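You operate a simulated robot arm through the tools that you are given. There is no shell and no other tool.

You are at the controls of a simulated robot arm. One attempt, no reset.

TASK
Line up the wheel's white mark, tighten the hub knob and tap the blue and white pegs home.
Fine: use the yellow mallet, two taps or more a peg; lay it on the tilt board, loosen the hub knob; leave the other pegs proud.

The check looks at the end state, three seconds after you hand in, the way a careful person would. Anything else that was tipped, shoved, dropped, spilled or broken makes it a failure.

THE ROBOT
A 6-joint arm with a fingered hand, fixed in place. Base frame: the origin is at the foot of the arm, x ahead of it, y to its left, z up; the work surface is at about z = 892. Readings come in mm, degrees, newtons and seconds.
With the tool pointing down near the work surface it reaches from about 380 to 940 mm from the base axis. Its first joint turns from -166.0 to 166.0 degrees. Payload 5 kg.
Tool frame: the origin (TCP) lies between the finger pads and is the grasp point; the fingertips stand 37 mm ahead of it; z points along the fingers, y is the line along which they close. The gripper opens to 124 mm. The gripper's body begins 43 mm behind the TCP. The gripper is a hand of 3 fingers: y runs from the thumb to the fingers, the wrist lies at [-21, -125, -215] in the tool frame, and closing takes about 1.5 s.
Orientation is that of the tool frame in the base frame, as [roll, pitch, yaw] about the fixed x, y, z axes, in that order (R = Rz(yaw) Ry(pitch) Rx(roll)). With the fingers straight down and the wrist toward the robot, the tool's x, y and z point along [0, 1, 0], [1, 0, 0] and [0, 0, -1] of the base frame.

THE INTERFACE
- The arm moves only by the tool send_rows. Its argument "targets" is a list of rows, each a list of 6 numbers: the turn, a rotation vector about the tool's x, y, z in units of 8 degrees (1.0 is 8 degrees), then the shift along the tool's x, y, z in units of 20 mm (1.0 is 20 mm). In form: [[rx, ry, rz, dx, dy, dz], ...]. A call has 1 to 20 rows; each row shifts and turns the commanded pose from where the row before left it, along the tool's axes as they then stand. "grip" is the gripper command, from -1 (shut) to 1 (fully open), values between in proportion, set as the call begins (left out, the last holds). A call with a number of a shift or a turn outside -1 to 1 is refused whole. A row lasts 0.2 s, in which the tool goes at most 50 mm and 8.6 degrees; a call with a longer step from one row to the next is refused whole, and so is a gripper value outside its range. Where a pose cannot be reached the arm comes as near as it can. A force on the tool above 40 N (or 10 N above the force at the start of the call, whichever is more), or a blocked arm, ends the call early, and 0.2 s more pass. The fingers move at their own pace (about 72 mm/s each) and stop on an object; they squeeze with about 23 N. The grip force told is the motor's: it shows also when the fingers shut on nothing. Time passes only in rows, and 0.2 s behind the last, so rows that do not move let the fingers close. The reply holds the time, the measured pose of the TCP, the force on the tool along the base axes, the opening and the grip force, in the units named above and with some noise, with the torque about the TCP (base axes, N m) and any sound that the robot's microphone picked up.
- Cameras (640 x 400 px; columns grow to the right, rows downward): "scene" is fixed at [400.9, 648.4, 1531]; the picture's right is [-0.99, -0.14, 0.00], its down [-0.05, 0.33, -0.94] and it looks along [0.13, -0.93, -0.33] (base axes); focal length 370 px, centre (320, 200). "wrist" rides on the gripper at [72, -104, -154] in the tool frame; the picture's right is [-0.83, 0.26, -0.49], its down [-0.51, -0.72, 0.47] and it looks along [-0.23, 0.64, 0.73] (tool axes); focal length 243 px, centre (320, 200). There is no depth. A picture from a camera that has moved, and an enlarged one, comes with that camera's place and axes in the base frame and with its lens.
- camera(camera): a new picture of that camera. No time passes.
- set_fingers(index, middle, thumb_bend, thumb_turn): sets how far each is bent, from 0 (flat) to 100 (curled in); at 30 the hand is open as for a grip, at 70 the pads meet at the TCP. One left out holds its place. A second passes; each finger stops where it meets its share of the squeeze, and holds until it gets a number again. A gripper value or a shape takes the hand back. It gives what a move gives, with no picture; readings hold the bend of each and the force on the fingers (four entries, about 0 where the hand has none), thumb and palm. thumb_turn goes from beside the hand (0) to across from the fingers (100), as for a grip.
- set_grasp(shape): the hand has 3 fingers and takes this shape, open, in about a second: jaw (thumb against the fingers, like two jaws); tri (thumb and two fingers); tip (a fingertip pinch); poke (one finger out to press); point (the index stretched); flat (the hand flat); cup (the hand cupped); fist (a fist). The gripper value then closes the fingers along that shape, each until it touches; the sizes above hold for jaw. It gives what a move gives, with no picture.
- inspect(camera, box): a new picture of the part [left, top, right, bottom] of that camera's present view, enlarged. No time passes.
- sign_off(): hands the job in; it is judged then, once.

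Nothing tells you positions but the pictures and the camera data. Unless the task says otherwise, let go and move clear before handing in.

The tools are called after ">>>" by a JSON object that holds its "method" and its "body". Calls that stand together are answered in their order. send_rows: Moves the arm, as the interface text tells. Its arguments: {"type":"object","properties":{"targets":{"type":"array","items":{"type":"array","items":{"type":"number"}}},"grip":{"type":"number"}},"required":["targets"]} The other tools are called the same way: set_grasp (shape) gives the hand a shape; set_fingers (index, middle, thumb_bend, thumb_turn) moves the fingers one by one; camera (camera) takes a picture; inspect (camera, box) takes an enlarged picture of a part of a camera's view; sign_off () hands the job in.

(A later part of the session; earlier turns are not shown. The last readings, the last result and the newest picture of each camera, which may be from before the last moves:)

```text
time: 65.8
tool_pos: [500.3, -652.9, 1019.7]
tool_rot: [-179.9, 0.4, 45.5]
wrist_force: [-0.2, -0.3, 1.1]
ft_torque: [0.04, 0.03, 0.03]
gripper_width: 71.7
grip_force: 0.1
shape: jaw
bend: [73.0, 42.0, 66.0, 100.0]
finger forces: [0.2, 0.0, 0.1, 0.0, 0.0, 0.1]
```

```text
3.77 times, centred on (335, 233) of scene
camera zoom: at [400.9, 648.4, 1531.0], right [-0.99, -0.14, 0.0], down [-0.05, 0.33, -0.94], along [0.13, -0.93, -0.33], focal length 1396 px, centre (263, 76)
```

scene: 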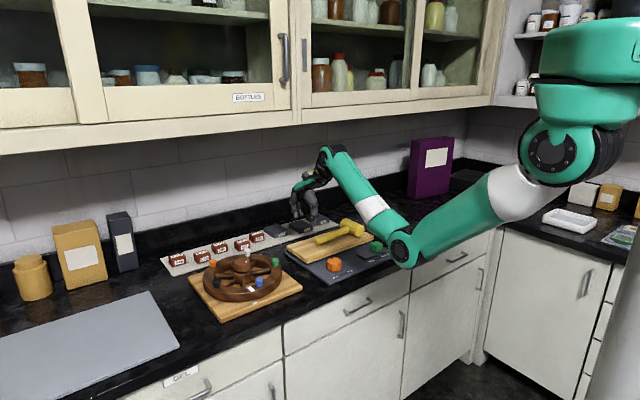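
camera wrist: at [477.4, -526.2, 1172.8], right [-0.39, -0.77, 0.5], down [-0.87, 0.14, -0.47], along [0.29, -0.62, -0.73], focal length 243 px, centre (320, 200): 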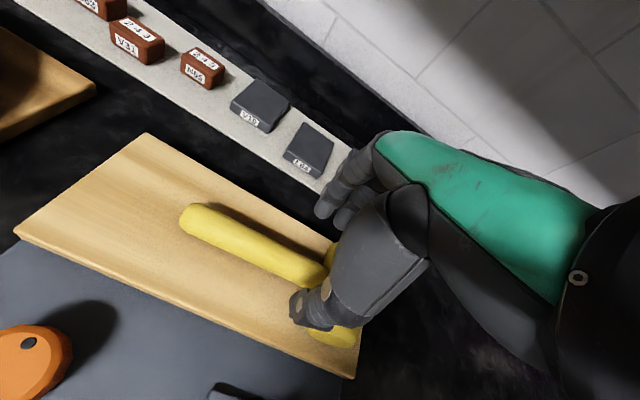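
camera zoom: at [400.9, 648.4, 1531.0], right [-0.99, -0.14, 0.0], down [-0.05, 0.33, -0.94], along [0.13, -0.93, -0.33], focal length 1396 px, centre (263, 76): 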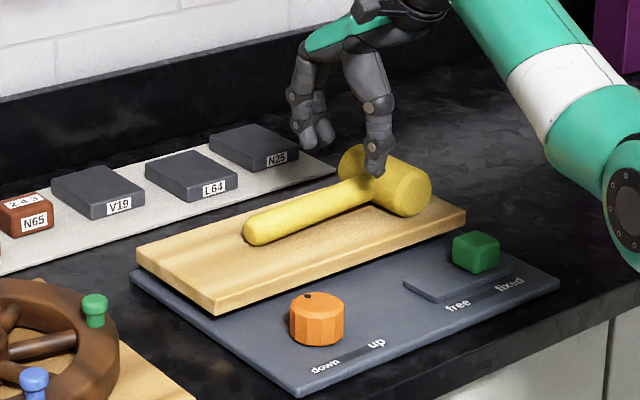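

>>> {"method": "inspect", "body": {"camera": "wrist", "box": [160, 180, 400, 360]}}

```text
2.22 times, centred on (280, 270) of wrist
camera zoom: at [477.4, -526.2, 1172.8], right [-0.39, -0.77, 0.5], down [-0.87, 0.14, -0.47], along [0.29, -0.62, -0.73], focal length 539 px, centre (409, 44)
```

zoom: 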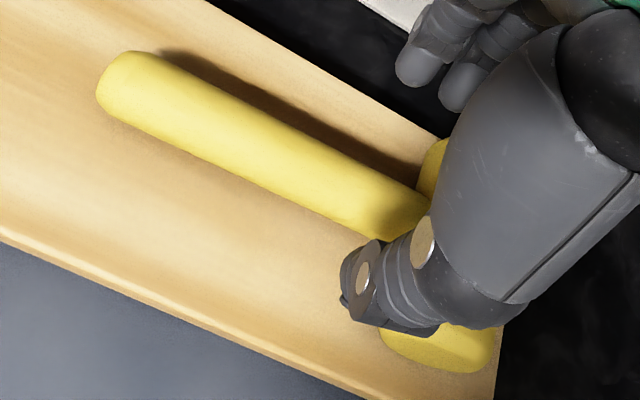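

The handle axis lies about 4 mm ahead of the TCP line. I'll shift by that, lower to just above the board, and check for contact.

>>> {"method": "send_rows", "body": {"targets": [[0, 0, 0, 0, 0.2, 0], [0, 0, 0, 0, 0, 0.8], [0, 0, 0, 0, 0, 0.8], [0, 0, 0, 0, 0, 0.7], [0, 0, 0, 0, 0, 0.4], [0, 0, 0, 0, 0, 0.25]]}}

>>> {"method": "inspect", "body": {"camera": "wrist", "box": [160, 180, 400, 360]}}

>>> {"method": "inspect", "body": {"camera": "scene", "box": [310, 190, 390, 250]}}

```text
time: 67.2
tool_pos: [502.8, -655.5, 961.7]
tool_rot: [-179.9, 0.3, 45.5]
wrist_force: [-0.2, -0.2, -0.5]
ft_torque: [-0.02, -0.02, 0.02]
gripper_width: 71.6
grip_force: 0.1
shape: jaw
bend: [73.0, 42.0, 66.0, 100.0]
finger forces: [0.0, 0.0, 0.0, 0.2, 0.0, 0.0]
```

```text
2.22 times, centred on (280, 270) of wrist
camera zoom: at [479.8, -529.1, 1114.8], right [-0.39, -0.77, 0.5], down [-0.87, 0.14, -0.47], along [0.29, -0.62, -0.73], focal length 539 px, centre (409, 44)
```

zoom: 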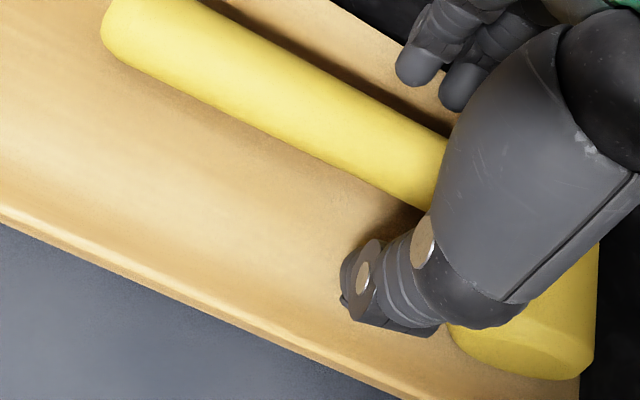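

```text
6.67 times, centred on (350, 220) of scene
camera zoom: at [400.9, 648.4, 1531.0], right [-0.99, -0.14, 0.0], down [-0.05, 0.33, -0.94], along [0.13, -0.93, -0.33], focal length 2466 px, centre (120, 67)
```

zoom: 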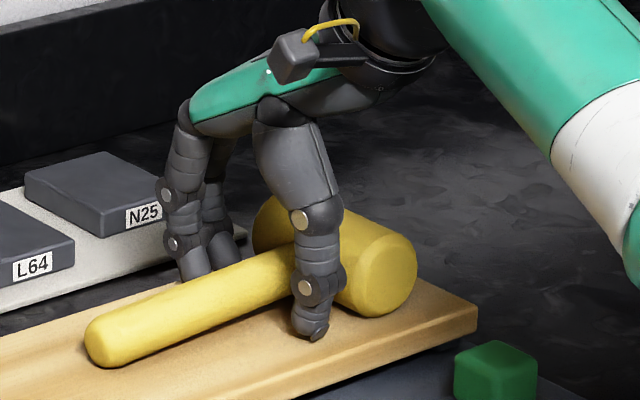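

The fingers straddle the handle without contact, but one is close to the head. I'll shift 10 mm along the handle away from the head, lower slightly, and close.

>>> {"method": "send_rows", "body": {"targets": [[0, 0, 0, 0.5, 0, 0], [0, 0, 0, 0, 0, 0.15]]}}

>>> {"method": "send_rows", "body": {"targets": [[0, 0, 0, 0, 0, 0], [0, 0, 0, 0, 0, 0], [0, 0, 0, 0, 0, 0], [0, 0, 0, 0, 0, 0], [0, 0, 0, 0, 0, 0], [0, 0, 0, 0, 0, 0], [0, 0, 0, 0, 0, 0], [0, 0, 0, 0, 0, 0], [0, 0, 0, 0, 0, 0]], "grip": -1}}

>>> {"method": "inspect", "body": {"camera": "wrist", "box": [160, 180, 400, 360]}}

>>> {"method": "inspect", "body": {"camera": "scene", "box": [310, 190, 390, 250]}}

```text
time: 67.8
tool_pos: [509.6, -648.5, 958.7]
tool_rot: [179.9, 0.5, 45.5]
wrist_force: [1.1, 1.6, 5.1]
ft_torque: [-0.07, -0.18, 0.01]
gripper_width: 71.5
grip_force: 0.0
shape: jaw
bend: [74.0, 42.0, 66.0, 100.0]
finger forces: [3.4, 1.2, 0.1, 0.0, 0.0, 0.1]
```

```text
time: 69.8
tool_pos: [510.3, -648.2, 958.8]
tool_rot: [-180.0, 0.4, 45.5]
wrist_force: [3.8, -2.4, 10.9]
ft_torque: [-0.29, -0.51, -0.12]
gripper_width: 27.8
grip_force: 23.6
shape: jaw
bend: [74.0, 51.0, 75.0, 100.0]
finger forces: [23.3, 4.2, 0.0, 0.0, 14.8, 0.1]
```

```text
2.22 times, centred on (280, 270) of wrist
camera zoom: at [486.7, -522.1, 1112.0], right [-0.39, -0.77, 0.5], down [-0.87, 0.14, -0.47], along [0.29, -0.62, -0.73], focal length 539 px, centre (409, 44)
```

zoom: 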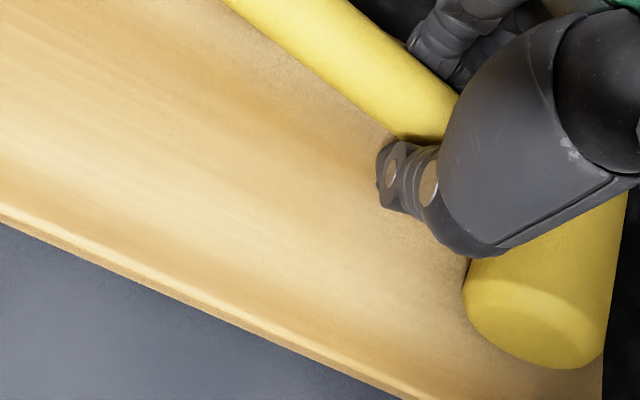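

```text
6.67 times, centred on (350, 220) of scene
camera zoom: at [400.9, 648.4, 1531.0], right [-0.99, -0.14, 0.0], down [-0.05, 0.33, -0.94], along [0.13, -0.93, -0.33], focal length 2466 px, centre (120, 67)
```

zoom: 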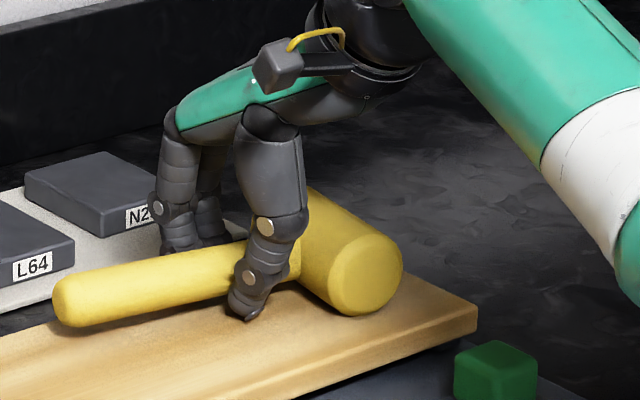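

The handle settled at about 15° to the hand, with all three fingers bearing on it. I'll raise a little and see if the mallet follows.

>>> {"method": "send_rows", "body": {"targets": [[0, 0, 0, 0, 0, -0.2], [0, 0, 0, 0, 0, -0.3], [0, 0, 0, 0, 0, -0.3], [0, 0, 0, 0, 0, -0.3], [0, 0, 0, 0, 0, 0]]}}

>>> {"method": "inspect", "body": {"camera": "scene", "box": [310, 190, 390, 250]}}

>>> {"method": "camera", "body": {"camera": "wrist"}}

```text
time: 71.0
tool_pos: [510.3, -647.7, 979.2]
tool_rot: [-179.8, 0.4, 45.5]
wrist_force: [0.2, -0.1, -3.5]
ft_torque: [0.1, -0.06, 0.03]
gripper_width: 26.3
grip_force: 23.0
shape: jaw
bend: [74.0, 51.0, 75.0, 100.0]
finger forces: [9.9, 5.3, 0.0, 0.0, 16.2, 0.0]
```

```text
6.67 times, centred on (350, 220) of scene
camera zoom: at [400.9, 648.4, 1531.0], right [-0.99, -0.14, 0.0], down [-0.05, 0.33, -0.94], along [0.13, -0.93, -0.33], focal length 2466 px, centre (120, 67)
```

zoom: 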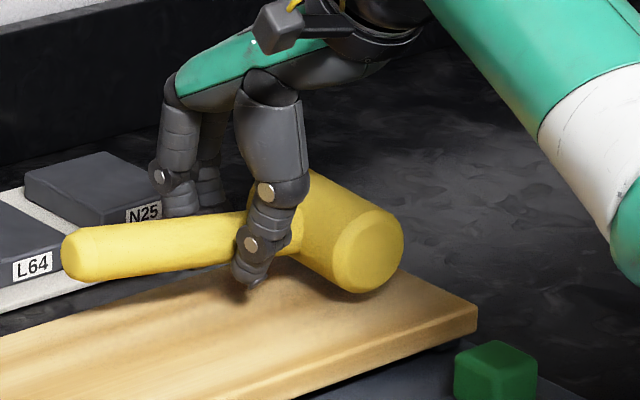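

```text
taken
camera wrist: at [487.1, -522.3, 1132.7], right [-0.39, -0.77, 0.5], down [-0.87, 0.14, -0.47], along [0.29, -0.62, -0.73], focal length 243 px, centre (320, 200)
```

wrist: 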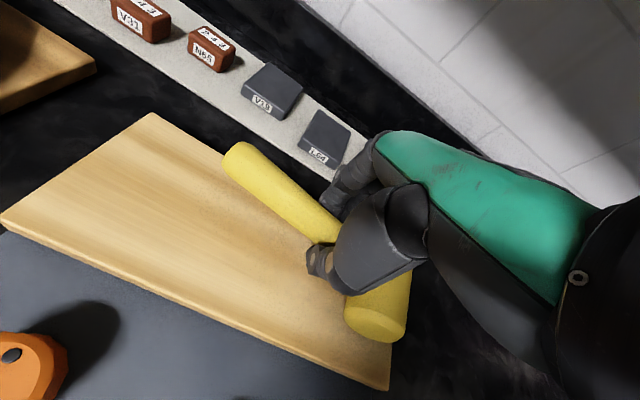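

The mallet is in the hand, with the head drooping a bit. I'll raise it clear and look again.

>>> {"method": "send_rows", "body": {"targets": [[0, 0, 0, 0, 0, -0.5], [0, 0, 0, 0, 0, -0.5], [0, 0, 0, 0, 0, -0.5], [0, 0, 0, 0, 0, -0.5], [0, 0, 0, 0, 0, -0.5], [0, 0, 0, 0, 0, 0]]}}

>>> {"method": "inspect", "body": {"camera": "scene", "box": [300, 170, 390, 240]}}

>>> {"method": "camera", "body": {"camera": "wrist"}}

```text
time: 72.4
tool_pos: [509.7, -647.2, 1028.8]
tool_rot: [-179.9, 0.5, 45.5]
wrist_force: [0.5, 0.0, -2.9]
ft_torque: [0.08, -0.07, 0.02]
gripper_width: 26.6
grip_force: 22.9
shape: jaw
bend: [74.0, 51.0, 75.0, 100.0]
finger forces: [9.7, 5.6, 0.0, 0.0, 16.3, 0.1]
```

```text
5.71 times, centred on (345, 205) of scene
camera zoom: at [400.9, 648.4, 1531.0], right [-0.99, -0.14, 0.0], down [-0.05, 0.33, -0.94], along [0.13, -0.93, -0.33], focal length 2113 px, centre (177, 171)
```

zoom: 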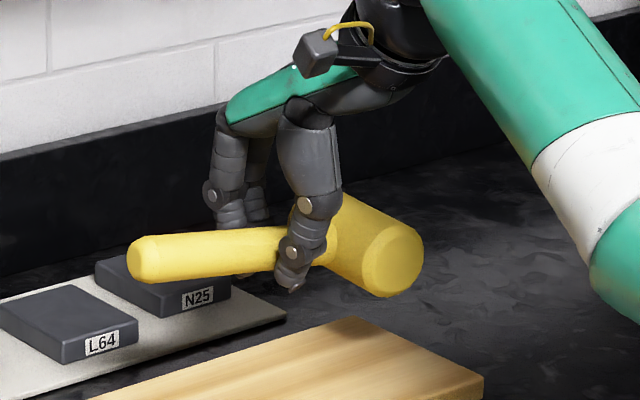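

```text
taken
camera wrist: at [486.6, -522.1, 1183.3], right [-0.39, -0.77, 0.5], down [-0.87, 0.14, -0.47], along [0.29, -0.62, -0.73], focal length 243 px, centre (320, 200)
```

wrist: 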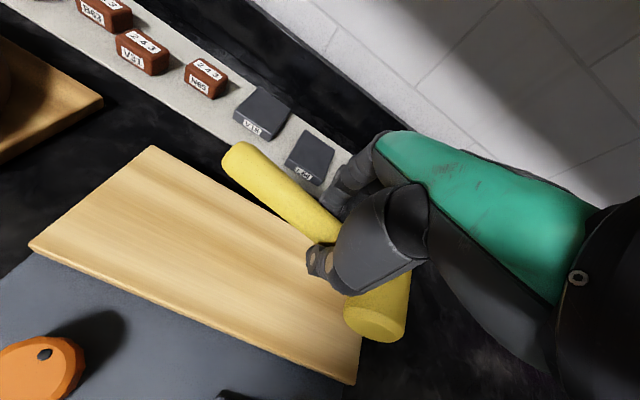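

The mallet hangs steadily with the head tipped down, its underside well below the fingertips. I'll carry it high toward the blue peg.

>>> {"method": "send_rows", "body": {"targets": [[0, 0, 0, 0, 0, -1], [0, 0, 0, 0, 0, -1], [0, 0, 0, 0, 0, -1], [0, 0, 0, 0.5, -0.14, 0], [0, 0, 0, 0.971, -0.28, 0], [0, 0, 0, 0.971, -0.28, 0], [0, 0, 0, 0.971, -0.28, 0], [0, 0, 0, 0.971, -0.28, 0], [0, 0, 0, 0.971, -0.28, 0], [0, 0, 0, 0.971, -0.28, 0], [0, 0, 0, 0.971, -0.28, 0], [0, 0, 0, 0.971, -0.28, 0], [0, 0, 0, 0.971, -0.28, 0], [0, 0, 0, 0.971, -0.28, 0], [0, 0, 0, 0.971, -0.28, 0]]}}

>>> {"method": "send_rows", "body": {"targets": [[0, 0, 0, 0.971, -0.28, 0], [0, 0, 0, 0.971, -0.28, 0], [0, 0, 0, 0.971, -0.28, 0], [0, 0, 0, 0.971, -0.28, 0], [0, 0, 0, 0.971, -0.28, 0], [0, 0, 0, 0.971, -0.28, 0], [0, 0, 0, 0.971, -0.28, 0], [0, 0, 0, 0.971, -0.28, 0], [0, 0, 0, 0.971, -0.28, 0], [0, 0, 0, 0.971, -0.28, 0], [0, 0, 0, 0.971, -0.28, 0], [0, 0, 0, 0.971, -0.28, 0], [0, 0, 0, 0.971, -0.28, 0], [0, 0, 0, 0.5, -0.14, 0], [0, 0, -0.7, 0, 0, 0], [0, 0, -0.7, 0, 0, 0], [0, 0, -0.66, 0, 0, 0], [0, 0, 0, 0, 0, 0]]}}

>>> {"method": "camera", "body": {"camera": "wrist"}}

>>> {"method": "inspect", "body": {"camera": "scene", "box": [180, 170, 320, 310]}}

```text
time: 75.6
tool_pos: [620.3, -444.0, 1088.4]
tool_rot: [-179.8, 0.4, 45.5]
wrist_force: [-0.2, 0.2, -4.0]
ft_torque: [0.09, -0.07, -0.02]
gripper_width: 26.2
grip_force: 23.0
shape: jaw
bend: [74.0, 51.0, 75.0, 100.0]
finger forces: [9.2, 5.7, 0.0, 0.0, 16.3, 0.0]
```

```text
time: 79.4
tool_pos: [750.3, -202.6, 1087.0]
tool_rot: [-179.7, 0.5, 62.0]
wrist_force: [-0.4, 0.1, -2.9]
ft_torque: [0.12, -0.06, -0.01]
gripper_width: 26.2
grip_force: 23.1
shape: jaw
bend: [74.0, 51.0, 75.0, 100.0]
finger forces: [9.1, 5.8, 0.1, 0.0, 16.3, 0.1]
```

```text
taken
camera wrist: at [693.5, -89.1, 1240.4], right [-0.15, -0.85, 0.5], down [-0.88, -0.11, -0.46], along [0.45, -0.51, -0.73], focal length 243 px, centre (320, 200)
```

wrist: 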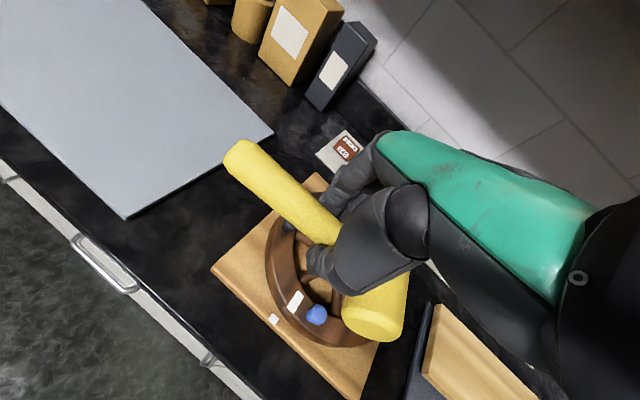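

```text
2.86 times, centred on (250, 240) of scene
camera zoom: at [400.9, 648.4, 1531.0], right [-0.99, -0.14, 0.0], down [-0.05, 0.33, -0.94], along [0.13, -0.93, -0.33], focal length 1057 px, centre (520, 86)
```

zoom: 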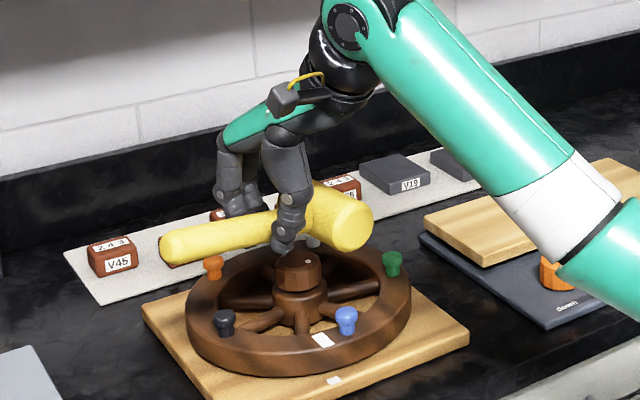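

The mallet is above the wheel. I'll zoom in with both cameras to locate the head exactly relative to the blue peg.

>>> {"method": "inspect", "body": {"camera": "scene", "box": [210, 210, 280, 260]}}

>>> {"method": "inspect", "body": {"camera": "wrist", "box": [260, 230, 430, 370]}}

>>> {"method": "inspect", "body": {"camera": "wrist", "box": [210, 120, 350, 260]}}

```text
8.00 times, centred on (245, 235) of scene
camera zoom: at [400.9, 648.4, 1531.0], right [-0.99, -0.14, 0.0], down [-0.05, 0.33, -0.94], along [0.13, -0.93, -0.33], focal length 2959 px, centre (920, -80)
```

zoom: 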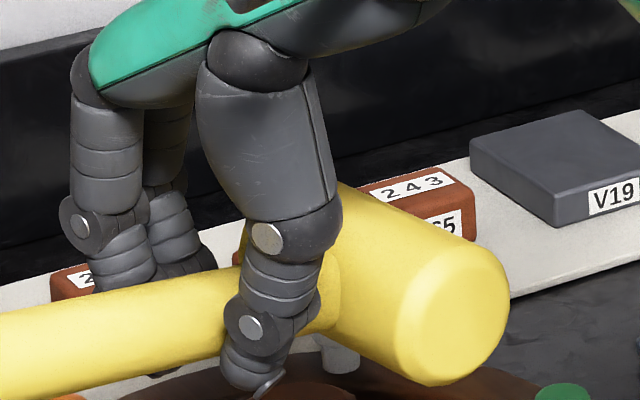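

```text
2.86 times, centred on (345, 300) of wrist
camera zoom: at [693.5, -89.1, 1240.4], right [-0.15, -0.85, 0.5], down [-0.88, -0.11, -0.46], along [0.45, -0.51, -0.73], focal length 693 px, centre (249, -86)
```

zoom: 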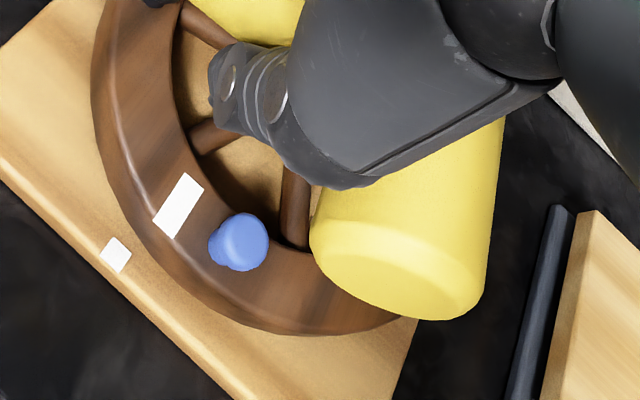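

```text
2.86 times, centred on (280, 190) of wrist
camera zoom: at [693.5, -89.1, 1240.4], right [-0.15, -0.85, 0.5], down [-0.88, -0.11, -0.46], along [0.45, -0.51, -0.73], focal length 693 px, centre (434, 229)
```

zoom: 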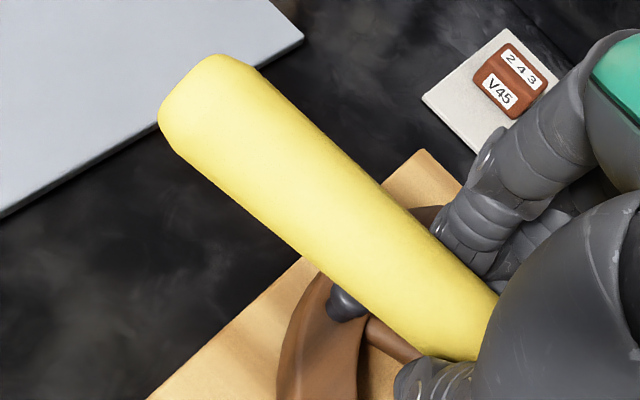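

The head centre is directly over the blue peg, with about 80 mm of gap. I'll lower to just above it and check.

>>> {"method": "send_rows", "body": {"targets": [[0, 0, 0, 0, 0, 0.8], [0, 0, 0, 0, 0, 0.8], [0, 0, 0, 0, 0, 0.8], [0, 0, 0, 0, 0, 0.7], [0, 0, 0, 0, 0, 0]]}}

>>> {"method": "inspect", "body": {"camera": "scene", "box": [210, 230, 300, 300]}}

>>> {"method": "inspect", "body": {"camera": "wrist", "box": [260, 230, 430, 370]}}

```text
time: 80.6
tool_pos: [750.4, -203.2, 1023.8]
tool_rot: [-179.7, 0.4, 61.9]
wrist_force: [0.6, 0.6, -3.8]
ft_torque: [0.11, -0.04, 0.01]
gripper_width: 26.2
grip_force: 22.7
shape: jaw
bend: [74.0, 51.0, 75.0, 100.0]
finger forces: [9.0, 5.6, 0.0, 0.1, 16.1, 0.0]
```

```text
5.71 times, centred on (255, 265) of scene
camera zoom: at [400.9, 648.4, 1531.0], right [-0.99, -0.14, 0.0], down [-0.05, 0.33, -0.94], along [0.13, -0.93, -0.33], focal length 2113 px, centre (691, -171)
```

zoom: 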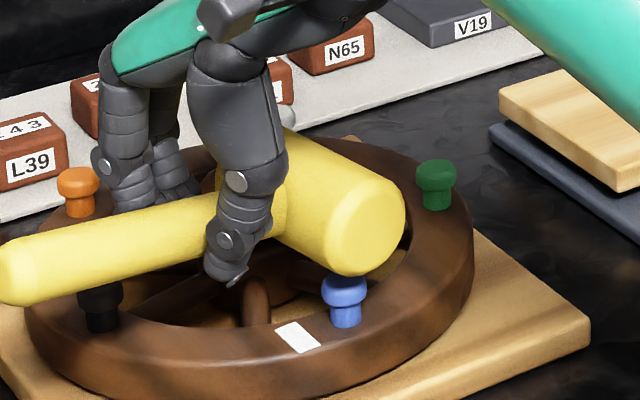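

```text
2.86 times, centred on (345, 300) of wrist
camera zoom: at [693.1, -89.1, 1177.3], right [-0.16, -0.85, 0.5], down [-0.88, -0.11, -0.46], along [0.45, -0.51, -0.73], focal length 693 px, centre (249, -86)
```

zoom: 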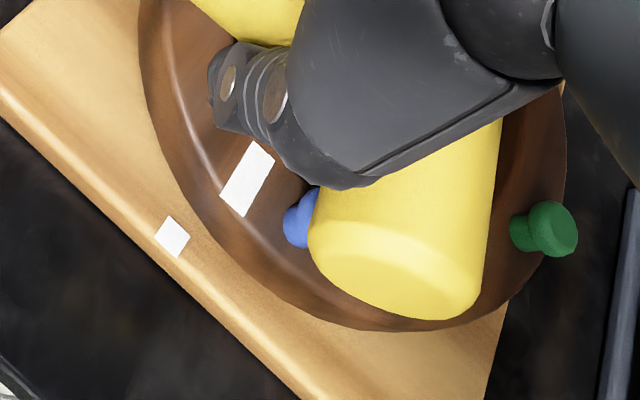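

The blue peg sits under the middle of the head, about 17 mm below it. First tap: a quick down stroke and back up.

>>> {"method": "send_rows", "body": {"targets": [[0, 0, 0, 0, 0, 0.4], [0, 0, 0, 0, 0, 0], [0, 0, 0, 0, 0, 0.7], [0, 0, 0, 0, 0, -0.8], [0, 0, 0, 0, 0, 0]]}}

>>> {"method": "inspect", "body": {"camera": "scene", "box": [210, 230, 300, 300]}}

>>> {"method": "inspect", "body": {"camera": "wrist", "box": [260, 230, 430, 370]}}

```text
time: 81.8
tool_pos: [750.5, -202.5, 1017.7]
tool_rot: [-179.7, 0.4, 62.1]
wrist_force: [0.5, -0.4, -2.3]
ft_torque: [0.12, -0.01, 0.04]
gripper_width: 25.9
grip_force: 23.4
shape: jaw
bend: [75.0, 51.0, 75.0, 100.0]
finger forces: [8.8, 5.8, 0.0, 0.1, 16.0, 0.0]
```

```text
5.71 times, centred on (255, 265) of scene
camera zoom: at [400.9, 648.4, 1531.0], right [-0.99, -0.14, 0.0], down [-0.05, 0.33, -0.94], along [0.13, -0.93, -0.33], focal length 2113 px, centre (691, -171)
```

zoom: 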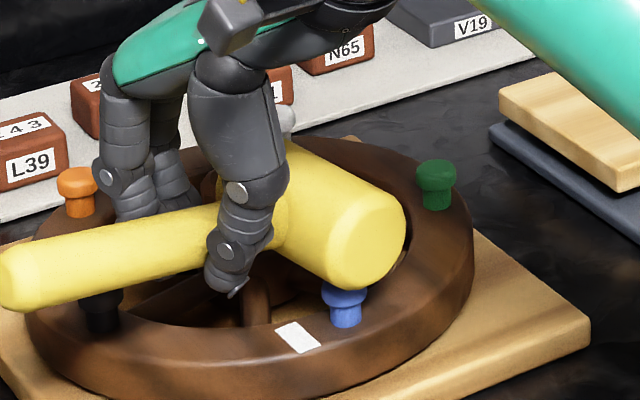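

```text
2.86 times, centred on (345, 300) of wrist
camera zoom: at [693.1, -88.9, 1171.6], right [-0.16, -0.85, 0.5], down [-0.88, -0.11, -0.46], along [0.45, -0.51, -0.73], focal length 693 px, centre (249, -86)
```

zoom: 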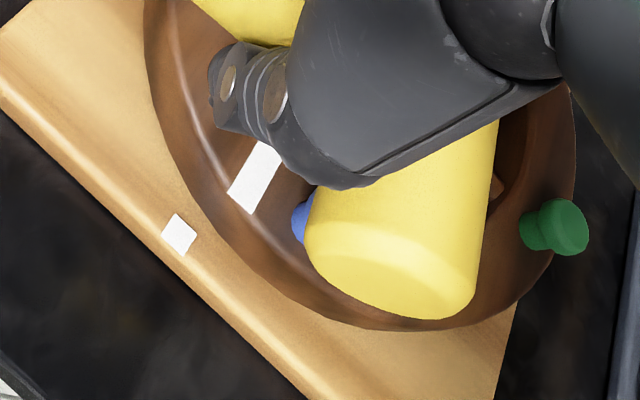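

There was slight contact and little movement of the peg. I'll do a deeper stroke and read the force at the bottom.

>>> {"method": "send_rows", "body": {"targets": [[0, 0, 0, 0, 0, 0.5], [0, 0, 0, 0, 0, 0.5]]}}

>>> {"method": "inspect", "body": {"camera": "scene", "box": [210, 230, 300, 300]}}

>>> {"method": "inspect", "body": {"camera": "wrist", "box": [260, 230, 430, 370]}}

```text
time: 82.4
tool_pos: [751.1, -203.0, 997.3]
tool_rot: [-179.8, 0.4, 61.9]
wrist_force: [1.6, 1.7, 0.7]
ft_torque: [0.03, 0.11, 0.02]
gripper_width: 26.4
grip_force: 23.1
shape: jaw
bend: [74.0, 51.0, 75.0, 100.0]
finger forces: [13.0, 3.4, 0.0, 0.1, 14.6, 0.1]
```

```text
5.71 times, centred on (255, 265) of scene
camera zoom: at [400.9, 648.4, 1531.0], right [-0.99, -0.14, 0.0], down [-0.05, 0.33, -0.94], along [0.13, -0.93, -0.33], focal length 2113 px, centre (691, -171)
```

zoom: 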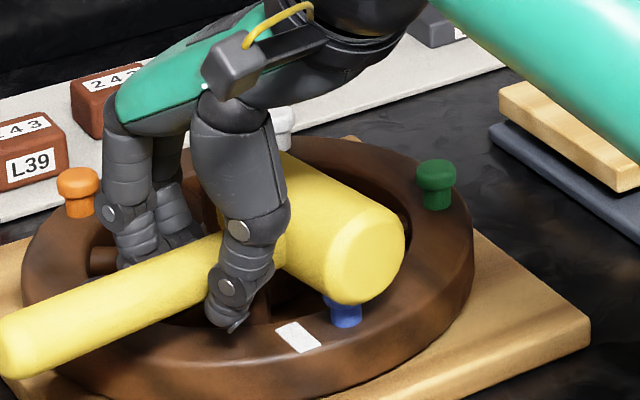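

```text
2.86 times, centred on (345, 300) of wrist
camera zoom: at [693.4, -88.8, 1151.9], right [-0.16, -0.85, 0.5], down [-0.88, -0.11, -0.47], along [0.45, -0.51, -0.73], focal length 693 px, centre (249, -86)
```

zoom: 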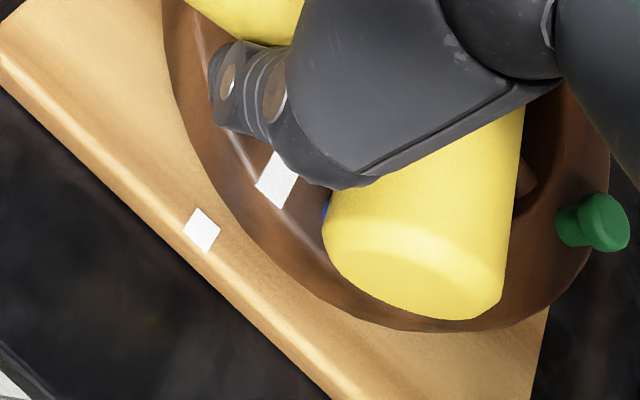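

The mallet pivoted in the grip rather than driving the peg. I'll lift off and see whether the peg sank at all.

>>> {"method": "send_rows", "body": {"targets": [[0, 0, 0, 0, 0, -1], [0, 0, 0, 0, 0, -1], [0, 0, 0, 0.5, 0, -1], [0, 0, 0, 1, 0, 0], [0, 0, 0, 1, 0, 0], [0, 0, 0, 0, 0, 0]]}}

>>> {"method": "inspect", "body": {"camera": "scene", "box": [210, 240, 300, 310]}}

>>> {"method": "inspect", "body": {"camera": "scene", "box": [180, 200, 320, 310]}}

>>> {"method": "camera", "body": {"camera": "wrist"}}

```text
time: 83.8
tool_pos: [773.6, -158.5, 1057.0]
tool_rot: [-179.7, 0.5, 62.0]
wrist_force: [0.0, 0.1, -2.9]
ft_torque: [0.15, -0.05, -0.01]
gripper_width: 24.7
grip_force: 22.8
shape: jaw
bend: [75.0, 51.0, 75.0, 100.0]
finger forces: [6.6, 5.5, 0.0, 0.1, 12.1, 0.0]
```

```text
5.71 times, centred on (255, 275) of scene
camera zoom: at [400.9, 648.4, 1531.0], right [-0.99, -0.14, 0.0], down [-0.05, 0.33, -0.94], along [0.13, -0.93, -0.33], focal length 2113 px, centre (691, -229)
```

zoom: 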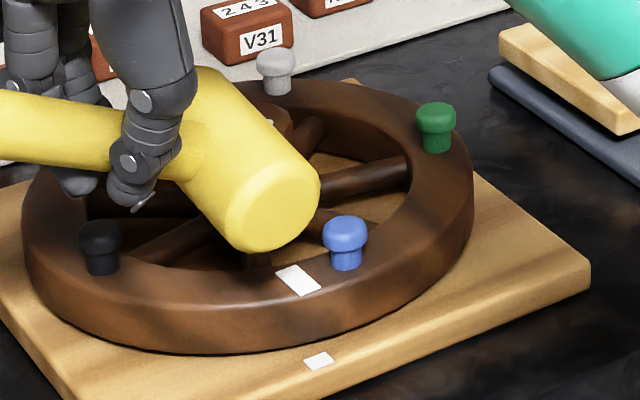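

```text
3.64 times, centred on (250, 255) of scene
camera zoom: at [400.9, 648.4, 1531.0], right [-0.99, -0.14, 0.0], down [-0.05, 0.33, -0.94], along [0.13, -0.93, -0.33], focal length 1345 px, centre (574, 0)
```

zoom: 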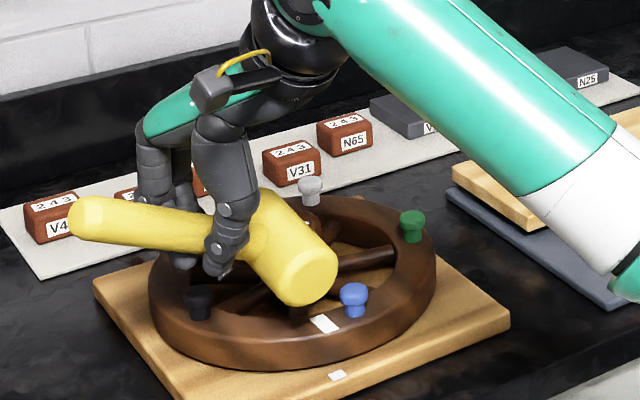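

```text
taken
camera wrist: at [717.0, -44.9, 1210.9], right [-0.16, -0.85, 0.5], down [-0.88, -0.11, -0.47], along [0.45, -0.51, -0.73], focal length 243 px, centre (320, 200)
```

wrist: 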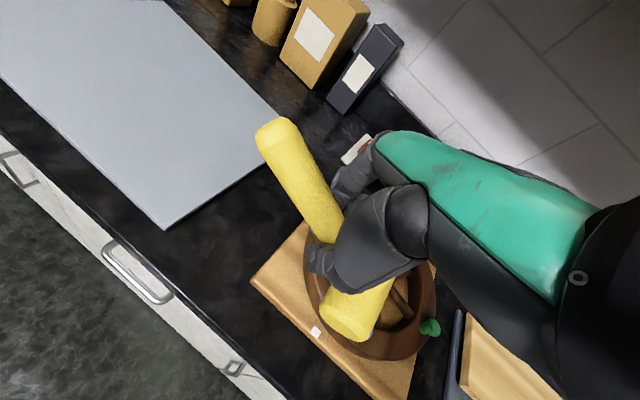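

The blue peg hasn't moved: at this distance from the head the grip only holds about 3 N before pivoting. It will work much better to hold the head by its two end faces, so I'll set the mallet down on the tilt board and regrip. First I'll measure how it hangs now.

>>> {"method": "inspect", "body": {"camera": "wrist", "box": [240, 100, 440, 360]}}

>>> {"method": "inspect", "body": {"camera": "scene", "box": [190, 210, 290, 290]}}

```text
1.54 times, centred on (340, 230) of wrist
camera zoom: at [717.0, -44.9, 1210.9], right [-0.16, -0.85, 0.5], down [-0.88, -0.11, -0.47], along [0.45, -0.51, -0.73], focal length 373 px, centre (289, 154)
```

zoom: 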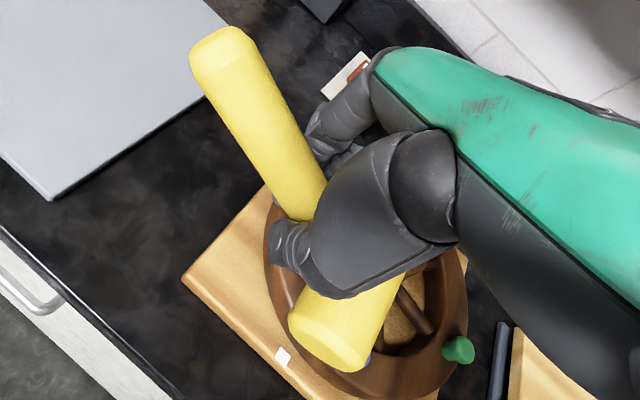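

```text
5.00 times, centred on (240, 250) of scene
camera zoom: at [400.9, 648.4, 1531.0], right [-0.99, -0.14, 0.0], down [-0.05, 0.33, -0.94], along [0.13, -0.93, -0.33], focal length 1849 px, centre (720, -50)
```

zoom: 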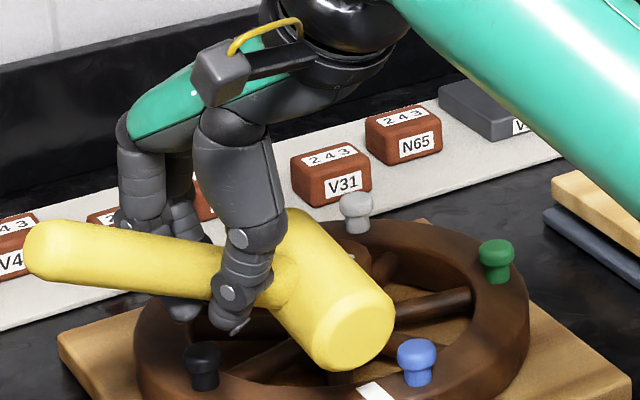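

The mallet now hangs about 30° head-down and could slip further, so I'll raise it gently and carry it slowly back to the tilt board.

>>> {"method": "send_rows", "body": {"targets": [[0, 0, 0, 0, 0, -0.4], [0, 0, 0, 0, 0, -0.6], [0, 0, 0, 0, 0, -0.6], [0, 0, 0, 0, 0, -0.4], [0, 0, 0, -0.4, -0.01, 0], [0, 0, 0, -0.8, -0.02, 0], [0, 0, 0, -0.9, -0.02, 0], [0, 0, 0, -0.9, -0.02, 0], [0, 0, 0, -0.9, -0.02, 0], [0, 0, 0, -0.9, -0.02, 0], [0, 0, 0, -0.9, -0.02, 0], [0, 0, 0, -0.9, -0.02, 0], [0, 0, 0, -0.9, -0.02, 0], [0, 0, 0, -0.9, -0.02, 0], [0, 0, 0, -0.9, -0.02, 0], [0, 0, 0, -0.9, -0.02, 0], [0, 0, 0, -0.9, -0.02, 0], [0, 0, 0, -0.9, -0.02, 0], [0, 0, 0, -0.8, -0.02, 0], [0, 0, 0, -0.4, -0.02, 0]]}}

>>> {"method": "camera", "body": {"camera": "wrist"}}

```text
time: 88.0
tool_pos: [645.0, -389.0, 1099.9]
tool_rot: [-179.7, 0.4, 62.0]
wrist_force: [0.1, -1.0, -3.7]
ft_torque: [0.14, -0.03, 0.01]
gripper_width: 24.6
grip_force: 23.0
shape: jaw
bend: [75.0, 51.0, 75.0, 100.0]
finger forces: [6.5, 5.6, 0.0, 0.0, 12.1, 0.0]
```

```text
taken
camera wrist: at [587.3, -275.5, 1253.4], right [-0.16, -0.85, 0.5], down [-0.88, -0.11, -0.46], along [0.45, -0.51, -0.73], focal length 243 px, centre (320, 200)
```

wrist: 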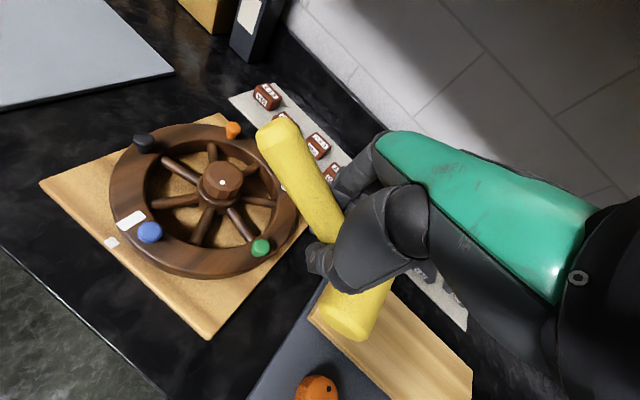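

>>> {"method": "send_rows", "body": {"targets": [[0, 0, 0, -0.4, -0.02, 0], [0, 0, 0, -0.8, -0.02, 0], [0, 0, 0, -0.9, -0.02, 0], [0, 0, 0, -0.9, -0.02, 0], [0, 0, 0, -0.9, -0.02, 0], [0, 0, 0, -0.9, -0.02, 0], [0, 0, 0, -0.9, -0.02, 0], [0, 0, 0, -0.9, -0.02, 0], [0, 0, 0, -0.9, -0.02, 0], [0, 0, 0, -0.9, -0.02, 0], [0, 0, 0, -0.9, -0.02, 0], [0, 0, 0, -0.9, -0.02, 0], [0, 0, 0, -0.9, -0.02, 0], [0, 0, 0, -0.9, -0.02, 0], [0, 0, 0, -0.9, -0.02, 0], [0, 0, 0, -0.9, -0.02, 0], [0, 0, 0, -0.63, -0.02, 0], [0, 0, 0, -0.4, -0.02, 0], [0, 0, 0, 0, 0, 0]]}}

>>> {"method": "camera", "body": {"camera": "wrist"}}

>>> {"method": "inspect", "body": {"camera": "scene", "box": [280, 160, 400, 270]}}

```text
time: 92.0
tool_pos: [499.5, -647.3, 1101.1]
tool_rot: [-179.9, 0.4, 62.0]
wrist_force: [-0.1, -0.2, -3.0]
ft_torque: [0.12, -0.06, -0.02]
gripper_width: 24.8
grip_force: 22.7
shape: jaw
bend: [75.0, 51.0, 75.0, 100.0]
finger forces: [6.2, 5.7, 0.1, 0.0, 11.9, 0.1]
```

```text
taken
camera wrist: at [442.3, -533.1, 1255.8], right [-0.16, -0.85, 0.5], down [-0.88, -0.11, -0.47], along [0.45, -0.51, -0.73], focal length 243 px, centre (320, 200)
```

wrist: 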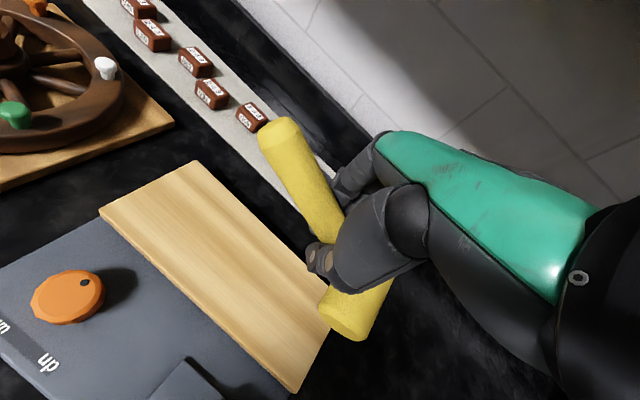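

```text
3.64 times, centred on (340, 215) of scene
camera zoom: at [400.9, 648.4, 1531.0], right [-0.99, -0.14, 0.0], down [-0.05, 0.33, -0.94], along [0.13, -0.93, -0.33], focal length 1345 px, centre (247, 146)
```

zoom: 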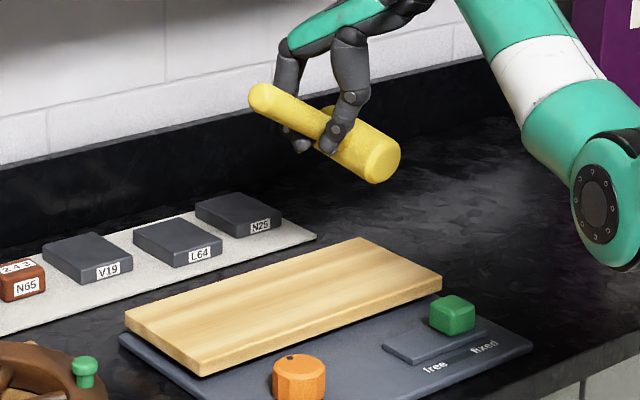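

The mallet is over the tilt board. I'll shift it a little toward the board's middle, square it up, and lower to just above the surface.

>>> {"method": "send_rows", "body": {"targets": [[0, 0, 0.4, 0.67, 0.2, 0], [0, 0, 0, 0.67, 0.21, 0], [0, 0, 0, 0, 0, 0.5], [0, 0, 0, 0, 0, 0.8], [0, 0, 0, 0, 0, 0.8], [0, 0, 0, 0, 0, 0.8], [0, 0, 0, 0, 0, 0.8], [0, 0, 0, 0, 0, 0.8], [0, 0, 0, 0, 0, 0.4], [0, 0, 0, 0, 0, 0]]}}

>>> {"method": "camera", "body": {"camera": "wrist"}}

>>> {"method": "inspect", "body": {"camera": "scene", "box": [280, 180, 400, 280]}}

```text
time: 94.2
tool_pos: [519.3, -626.7, 1002.9]
tool_rot: [-179.8, 0.4, 58.8]
wrist_force: [0.6, -0.9, -2.5]
ft_torque: [0.11, -0.05, -0.01]
gripper_width: 24.6
grip_force: 23.0
shape: jaw
bend: [75.0, 51.0, 75.0, 100.0]
finger forces: [6.1, 5.8, 0.0, 0.0, 11.8, 0.0]
```

```text
taken
camera wrist: at [469.1, -510.6, 1157.3], right [-0.2, -0.84, 0.5], down [-0.88, -0.06, -0.47], along [0.42, -0.53, -0.73], focal length 243 px, centre (320, 200)
```

wrist: 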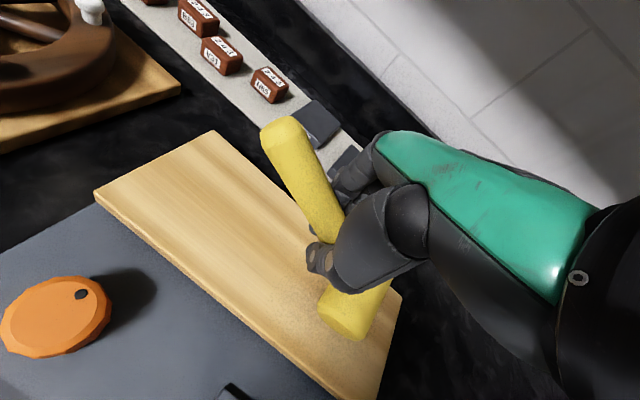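

```text
4.00 times, centred on (340, 230) of scene
camera zoom: at [400.9, 648.4, 1531.0], right [-0.99, -0.14, 0.0], down [-0.05, 0.33, -0.94], along [0.13, -0.93, -0.33], focal length 1479 px, centre (240, 80)
```

zoom: 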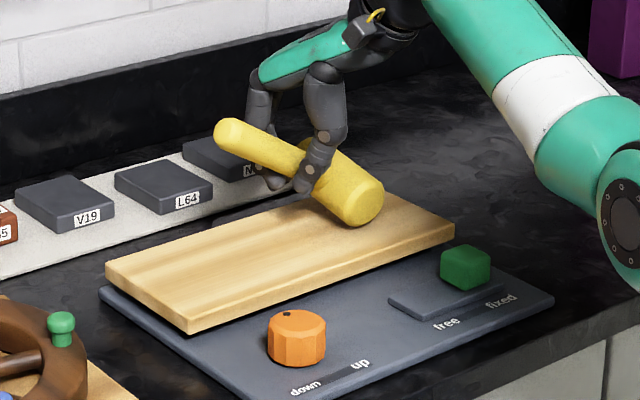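

>>> {"method": "send_rows", "body": {"targets": [[0, 0, 0, 0, 0, 0.3], [0, 0, 0, 0, 0, 0.3], [0, 0, 0, 0, 0, 0.3], [0, 0, 0, 0, 0, 0.3], [0, 0, 0, 0, 0, 0.3]]}}

>>> {"method": "inspect", "body": {"camera": "scene", "box": [300, 190, 390, 260]}}

>>> {"method": "camera", "body": {"camera": "wrist"}}

```text
time: 95.4
tool_pos: [517.3, -627.0, 972.9]
tool_rot: [-179.8, 0.3, 58.9]
wrist_force: [4.6, 4.1, 3.3]
ft_torque: [0.01, 0.03, 0.06]
gripper_width: 24.0
grip_force: 22.8
shape: jaw
bend: [75.0, 53.0, 77.0, 100.0]
finger forces: [9.4, 1.0, 0.0, 0.0, 8.0, 0.0]
```

```text
5.71 times, centred on (345, 225) of scene
camera zoom: at [400.9, 648.4, 1531.0], right [-0.99, -0.14, 0.0], down [-0.05, 0.33, -0.94], along [0.13, -0.93, -0.33], focal length 2113 px, centre (177, 57)
```

zoom: 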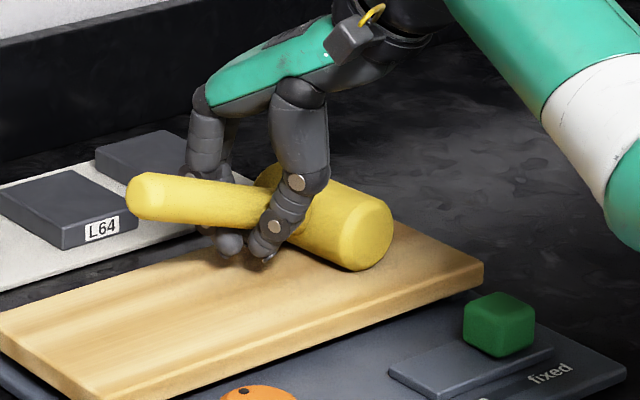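

```text
taken
camera wrist: at [467.8, -510.9, 1126.6], right [-0.2, -0.84, 0.5], down [-0.88, -0.06, -0.47], along [0.42, -0.53, -0.73], focal length 243 px, centre (320, 200)
```

wrist: 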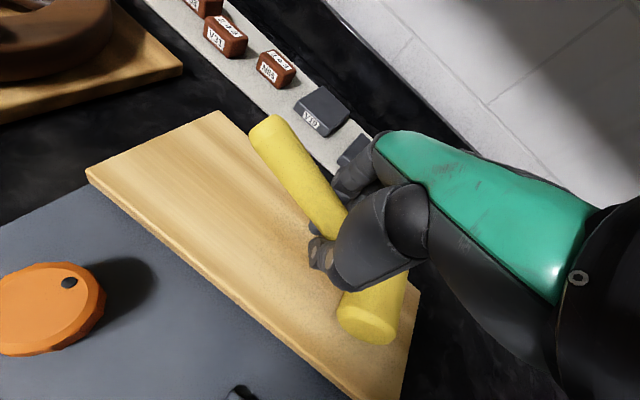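

The head rests on the board. I'll lower a bit more so the handle lies nearly flat before letting go.

>>> {"method": "send_rows", "body": {"targets": [[0, 0, 0, 0, 0, 0.25], [0, 0, 0, 0, 0, 0.25], [0, 0, 0, 0, 0, 0.1]]}}

>>> {"method": "inspect", "body": {"camera": "scene", "box": [300, 190, 390, 260]}}

```text
time: 96.2
tool_pos: [518.0, -628.9, 960.7]
tool_rot: [-179.7, 0.3, 58.9]
wrist_force: [1.7, 2.3, 1.9]
ft_torque: [0.0, 0.04, 0.01]
gripper_width: 24.0
grip_force: 23.0
shape: jaw
bend: [75.0, 54.0, 77.0, 100.0]
finger forces: [9.2, 0.1, 0.0, 0.0, 7.1, 0.1]
```

```text
5.71 times, centred on (345, 225) of scene
camera zoom: at [400.9, 648.4, 1531.0], right [-0.99, -0.14, 0.0], down [-0.05, 0.33, -0.94], along [0.13, -0.93, -0.33], focal length 2113 px, centre (177, 57)
```

zoom: 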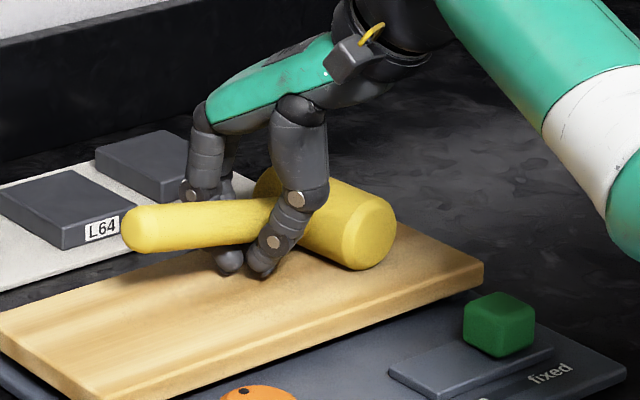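

>>> {"method": "send_rows", "body": {"targets": [[0, 0, 0, 0, 0, 0], [0, 0, 0, 0, 0, 0], [0, 0, 0, 0, 0, 0], [0, 0, 0, 0, 0, 0], [0, 0, 0, 0, 0, 0]], "grip": 0.15}}

>>> {"method": "inspect", "body": {"camera": "scene", "box": [300, 190, 390, 260]}}

>>> {"method": "camera", "body": {"camera": "wrist"}}

```text
time: 97.4
tool_pos: [519.2, -628.1, 960.2]
tool_rot: [-179.8, 0.3, 58.8]
wrist_force: [-0.8, 0.3, -0.7]
ft_torque: [0.0, 0.02, 0.02]
gripper_width: 70.7
grip_force: 0.0
shape: jaw
bend: [73.0, 42.0, 66.0, 100.0]
finger forces: [0.0, 0.1, 0.0, 0.0, 0.0, 0.0]
```

```text
5.71 times, centred on (345, 225) of scene
camera zoom: at [400.9, 648.4, 1531.0], right [-0.99, -0.14, 0.0], down [-0.05, 0.33, -0.94], along [0.13, -0.93, -0.33], focal length 2113 px, centre (177, 57)
```

zoom: 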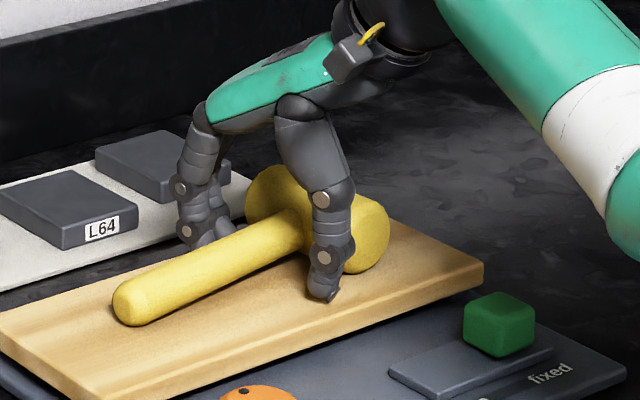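

```text
taken
camera wrist: at [467.7, -511.3, 1114.9], right [-0.2, -0.84, 0.5], down [-0.88, -0.06, -0.47], along [0.42, -0.53, -0.73], focal length 243 px, centre (320, 200)
```

wrist: 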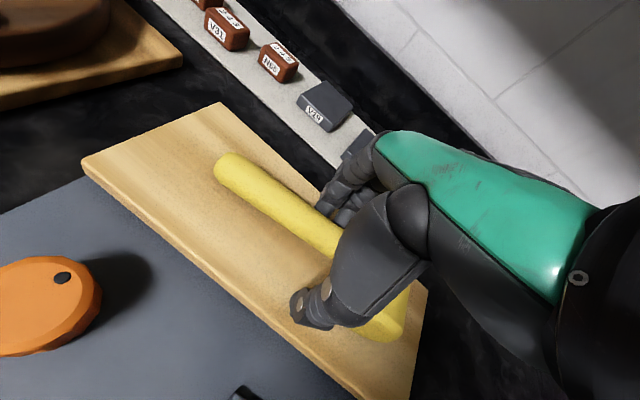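

The mallet is lying on the board again. I'll rise straight up and move back to see the whole head.

>>> {"method": "send_rows", "body": {"targets": [[0, 0, 0, 0, 0, -0.6], [0, 0, 0, 0, 0, -1], [0, 0, 0, 0, 0, -1], [0, 0, 0, 0, 0, -1], [0, 0, 0, 0, 0, -1], [0, 0, 0.9, 0.8, 0.3, -1], [0, 0, 0.8, 0.8, 0.3, 0], [0, 0, 0, 1, 0, 0], [0, 0, 0, 1, 0, 0], [0, 0, 0, 1, 0, 0], [0, 0, 0, 1, 0, 0]]}}

>>> {"method": "camera", "body": {"camera": "wrist"}}

>>> {"method": "inspect", "body": {"camera": "scene", "box": [270, 205, 400, 286]}}

```text
time: 99.8
tool_pos: [604.6, -552.1, 1073.4]
tool_rot: [-179.9, 0.4, 45.0]
wrist_force: [0.4, -0.2, 0.4]
ft_torque: [0.01, -0.07, 0.0]
gripper_width: 70.9
grip_force: 0.1
shape: jaw
bend: [73.0, 42.0, 66.0, 100.0]
finger forces: [0.0, 0.0, 0.0, 0.1, 0.0, 0.1]
```

```text
taken
camera wrist: at [582.2, -426.1, 1227.8], right [-0.4, -0.77, 0.5], down [-0.87, 0.15, -0.47], along [0.29, -0.62, -0.73], focal length 243 px, centre (320, 200)
```

wrist: 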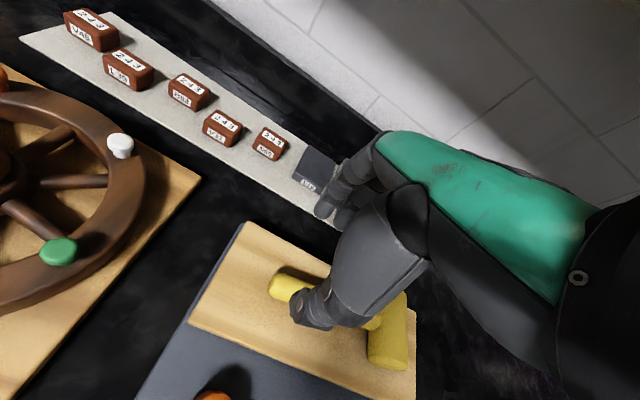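

```text
4.92 times, centred on (335, 246) of scene
camera zoom: at [400.9, 648.4, 1531.0], right [-0.99, -0.14, 0.0], down [-0.05, 0.33, -0.94], along [0.13, -0.93, -0.33], focal length 1821 px, centre (246, -24)
```

zoom: 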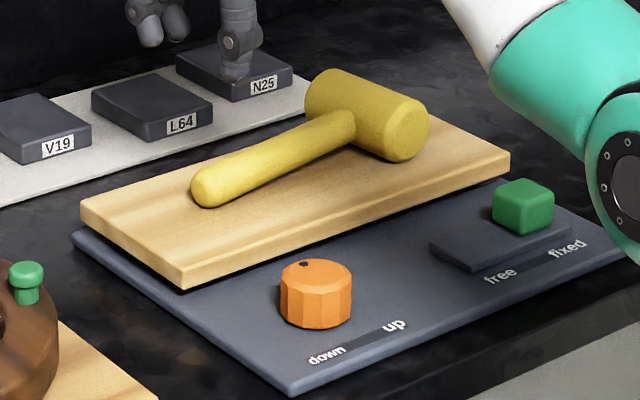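

>>> {"method": "inspect", "body": {"camera": "wrist", "box": [250, 255, 430, 385]}}

>>> {"method": "inspect", "body": {"camera": "scene", "box": [300, 205, 370, 255]}}

```text
3.08 times, centred on (340, 320) of wrist
camera zoom: at [582.2, -426.1, 1227.8], right [-0.4, -0.77, 0.5], down [-0.87, 0.15, -0.47], along [0.29, -0.62, -0.73], focal length 746 px, centre (258, -169)
```

zoom: 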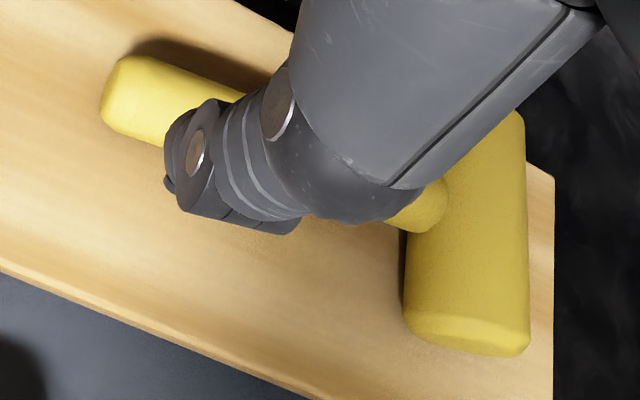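

```text
8.00 times, centred on (335, 230) of scene
camera zoom: at [400.9, 648.4, 1531.0], right [-0.99, -0.14, 0.0], down [-0.05, 0.33, -0.94], along [0.13, -0.93, -0.33], focal length 2959 px, centre (200, -40)
```

zoom: 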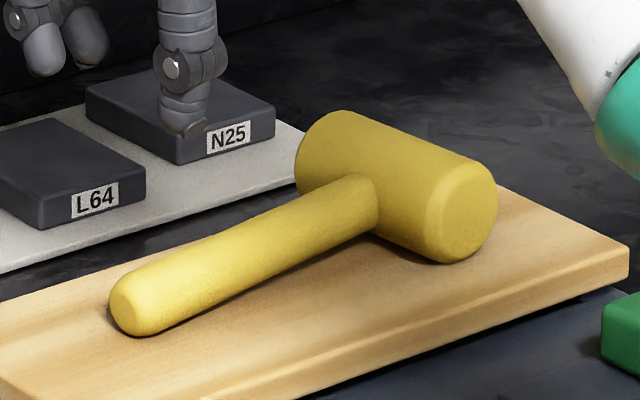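

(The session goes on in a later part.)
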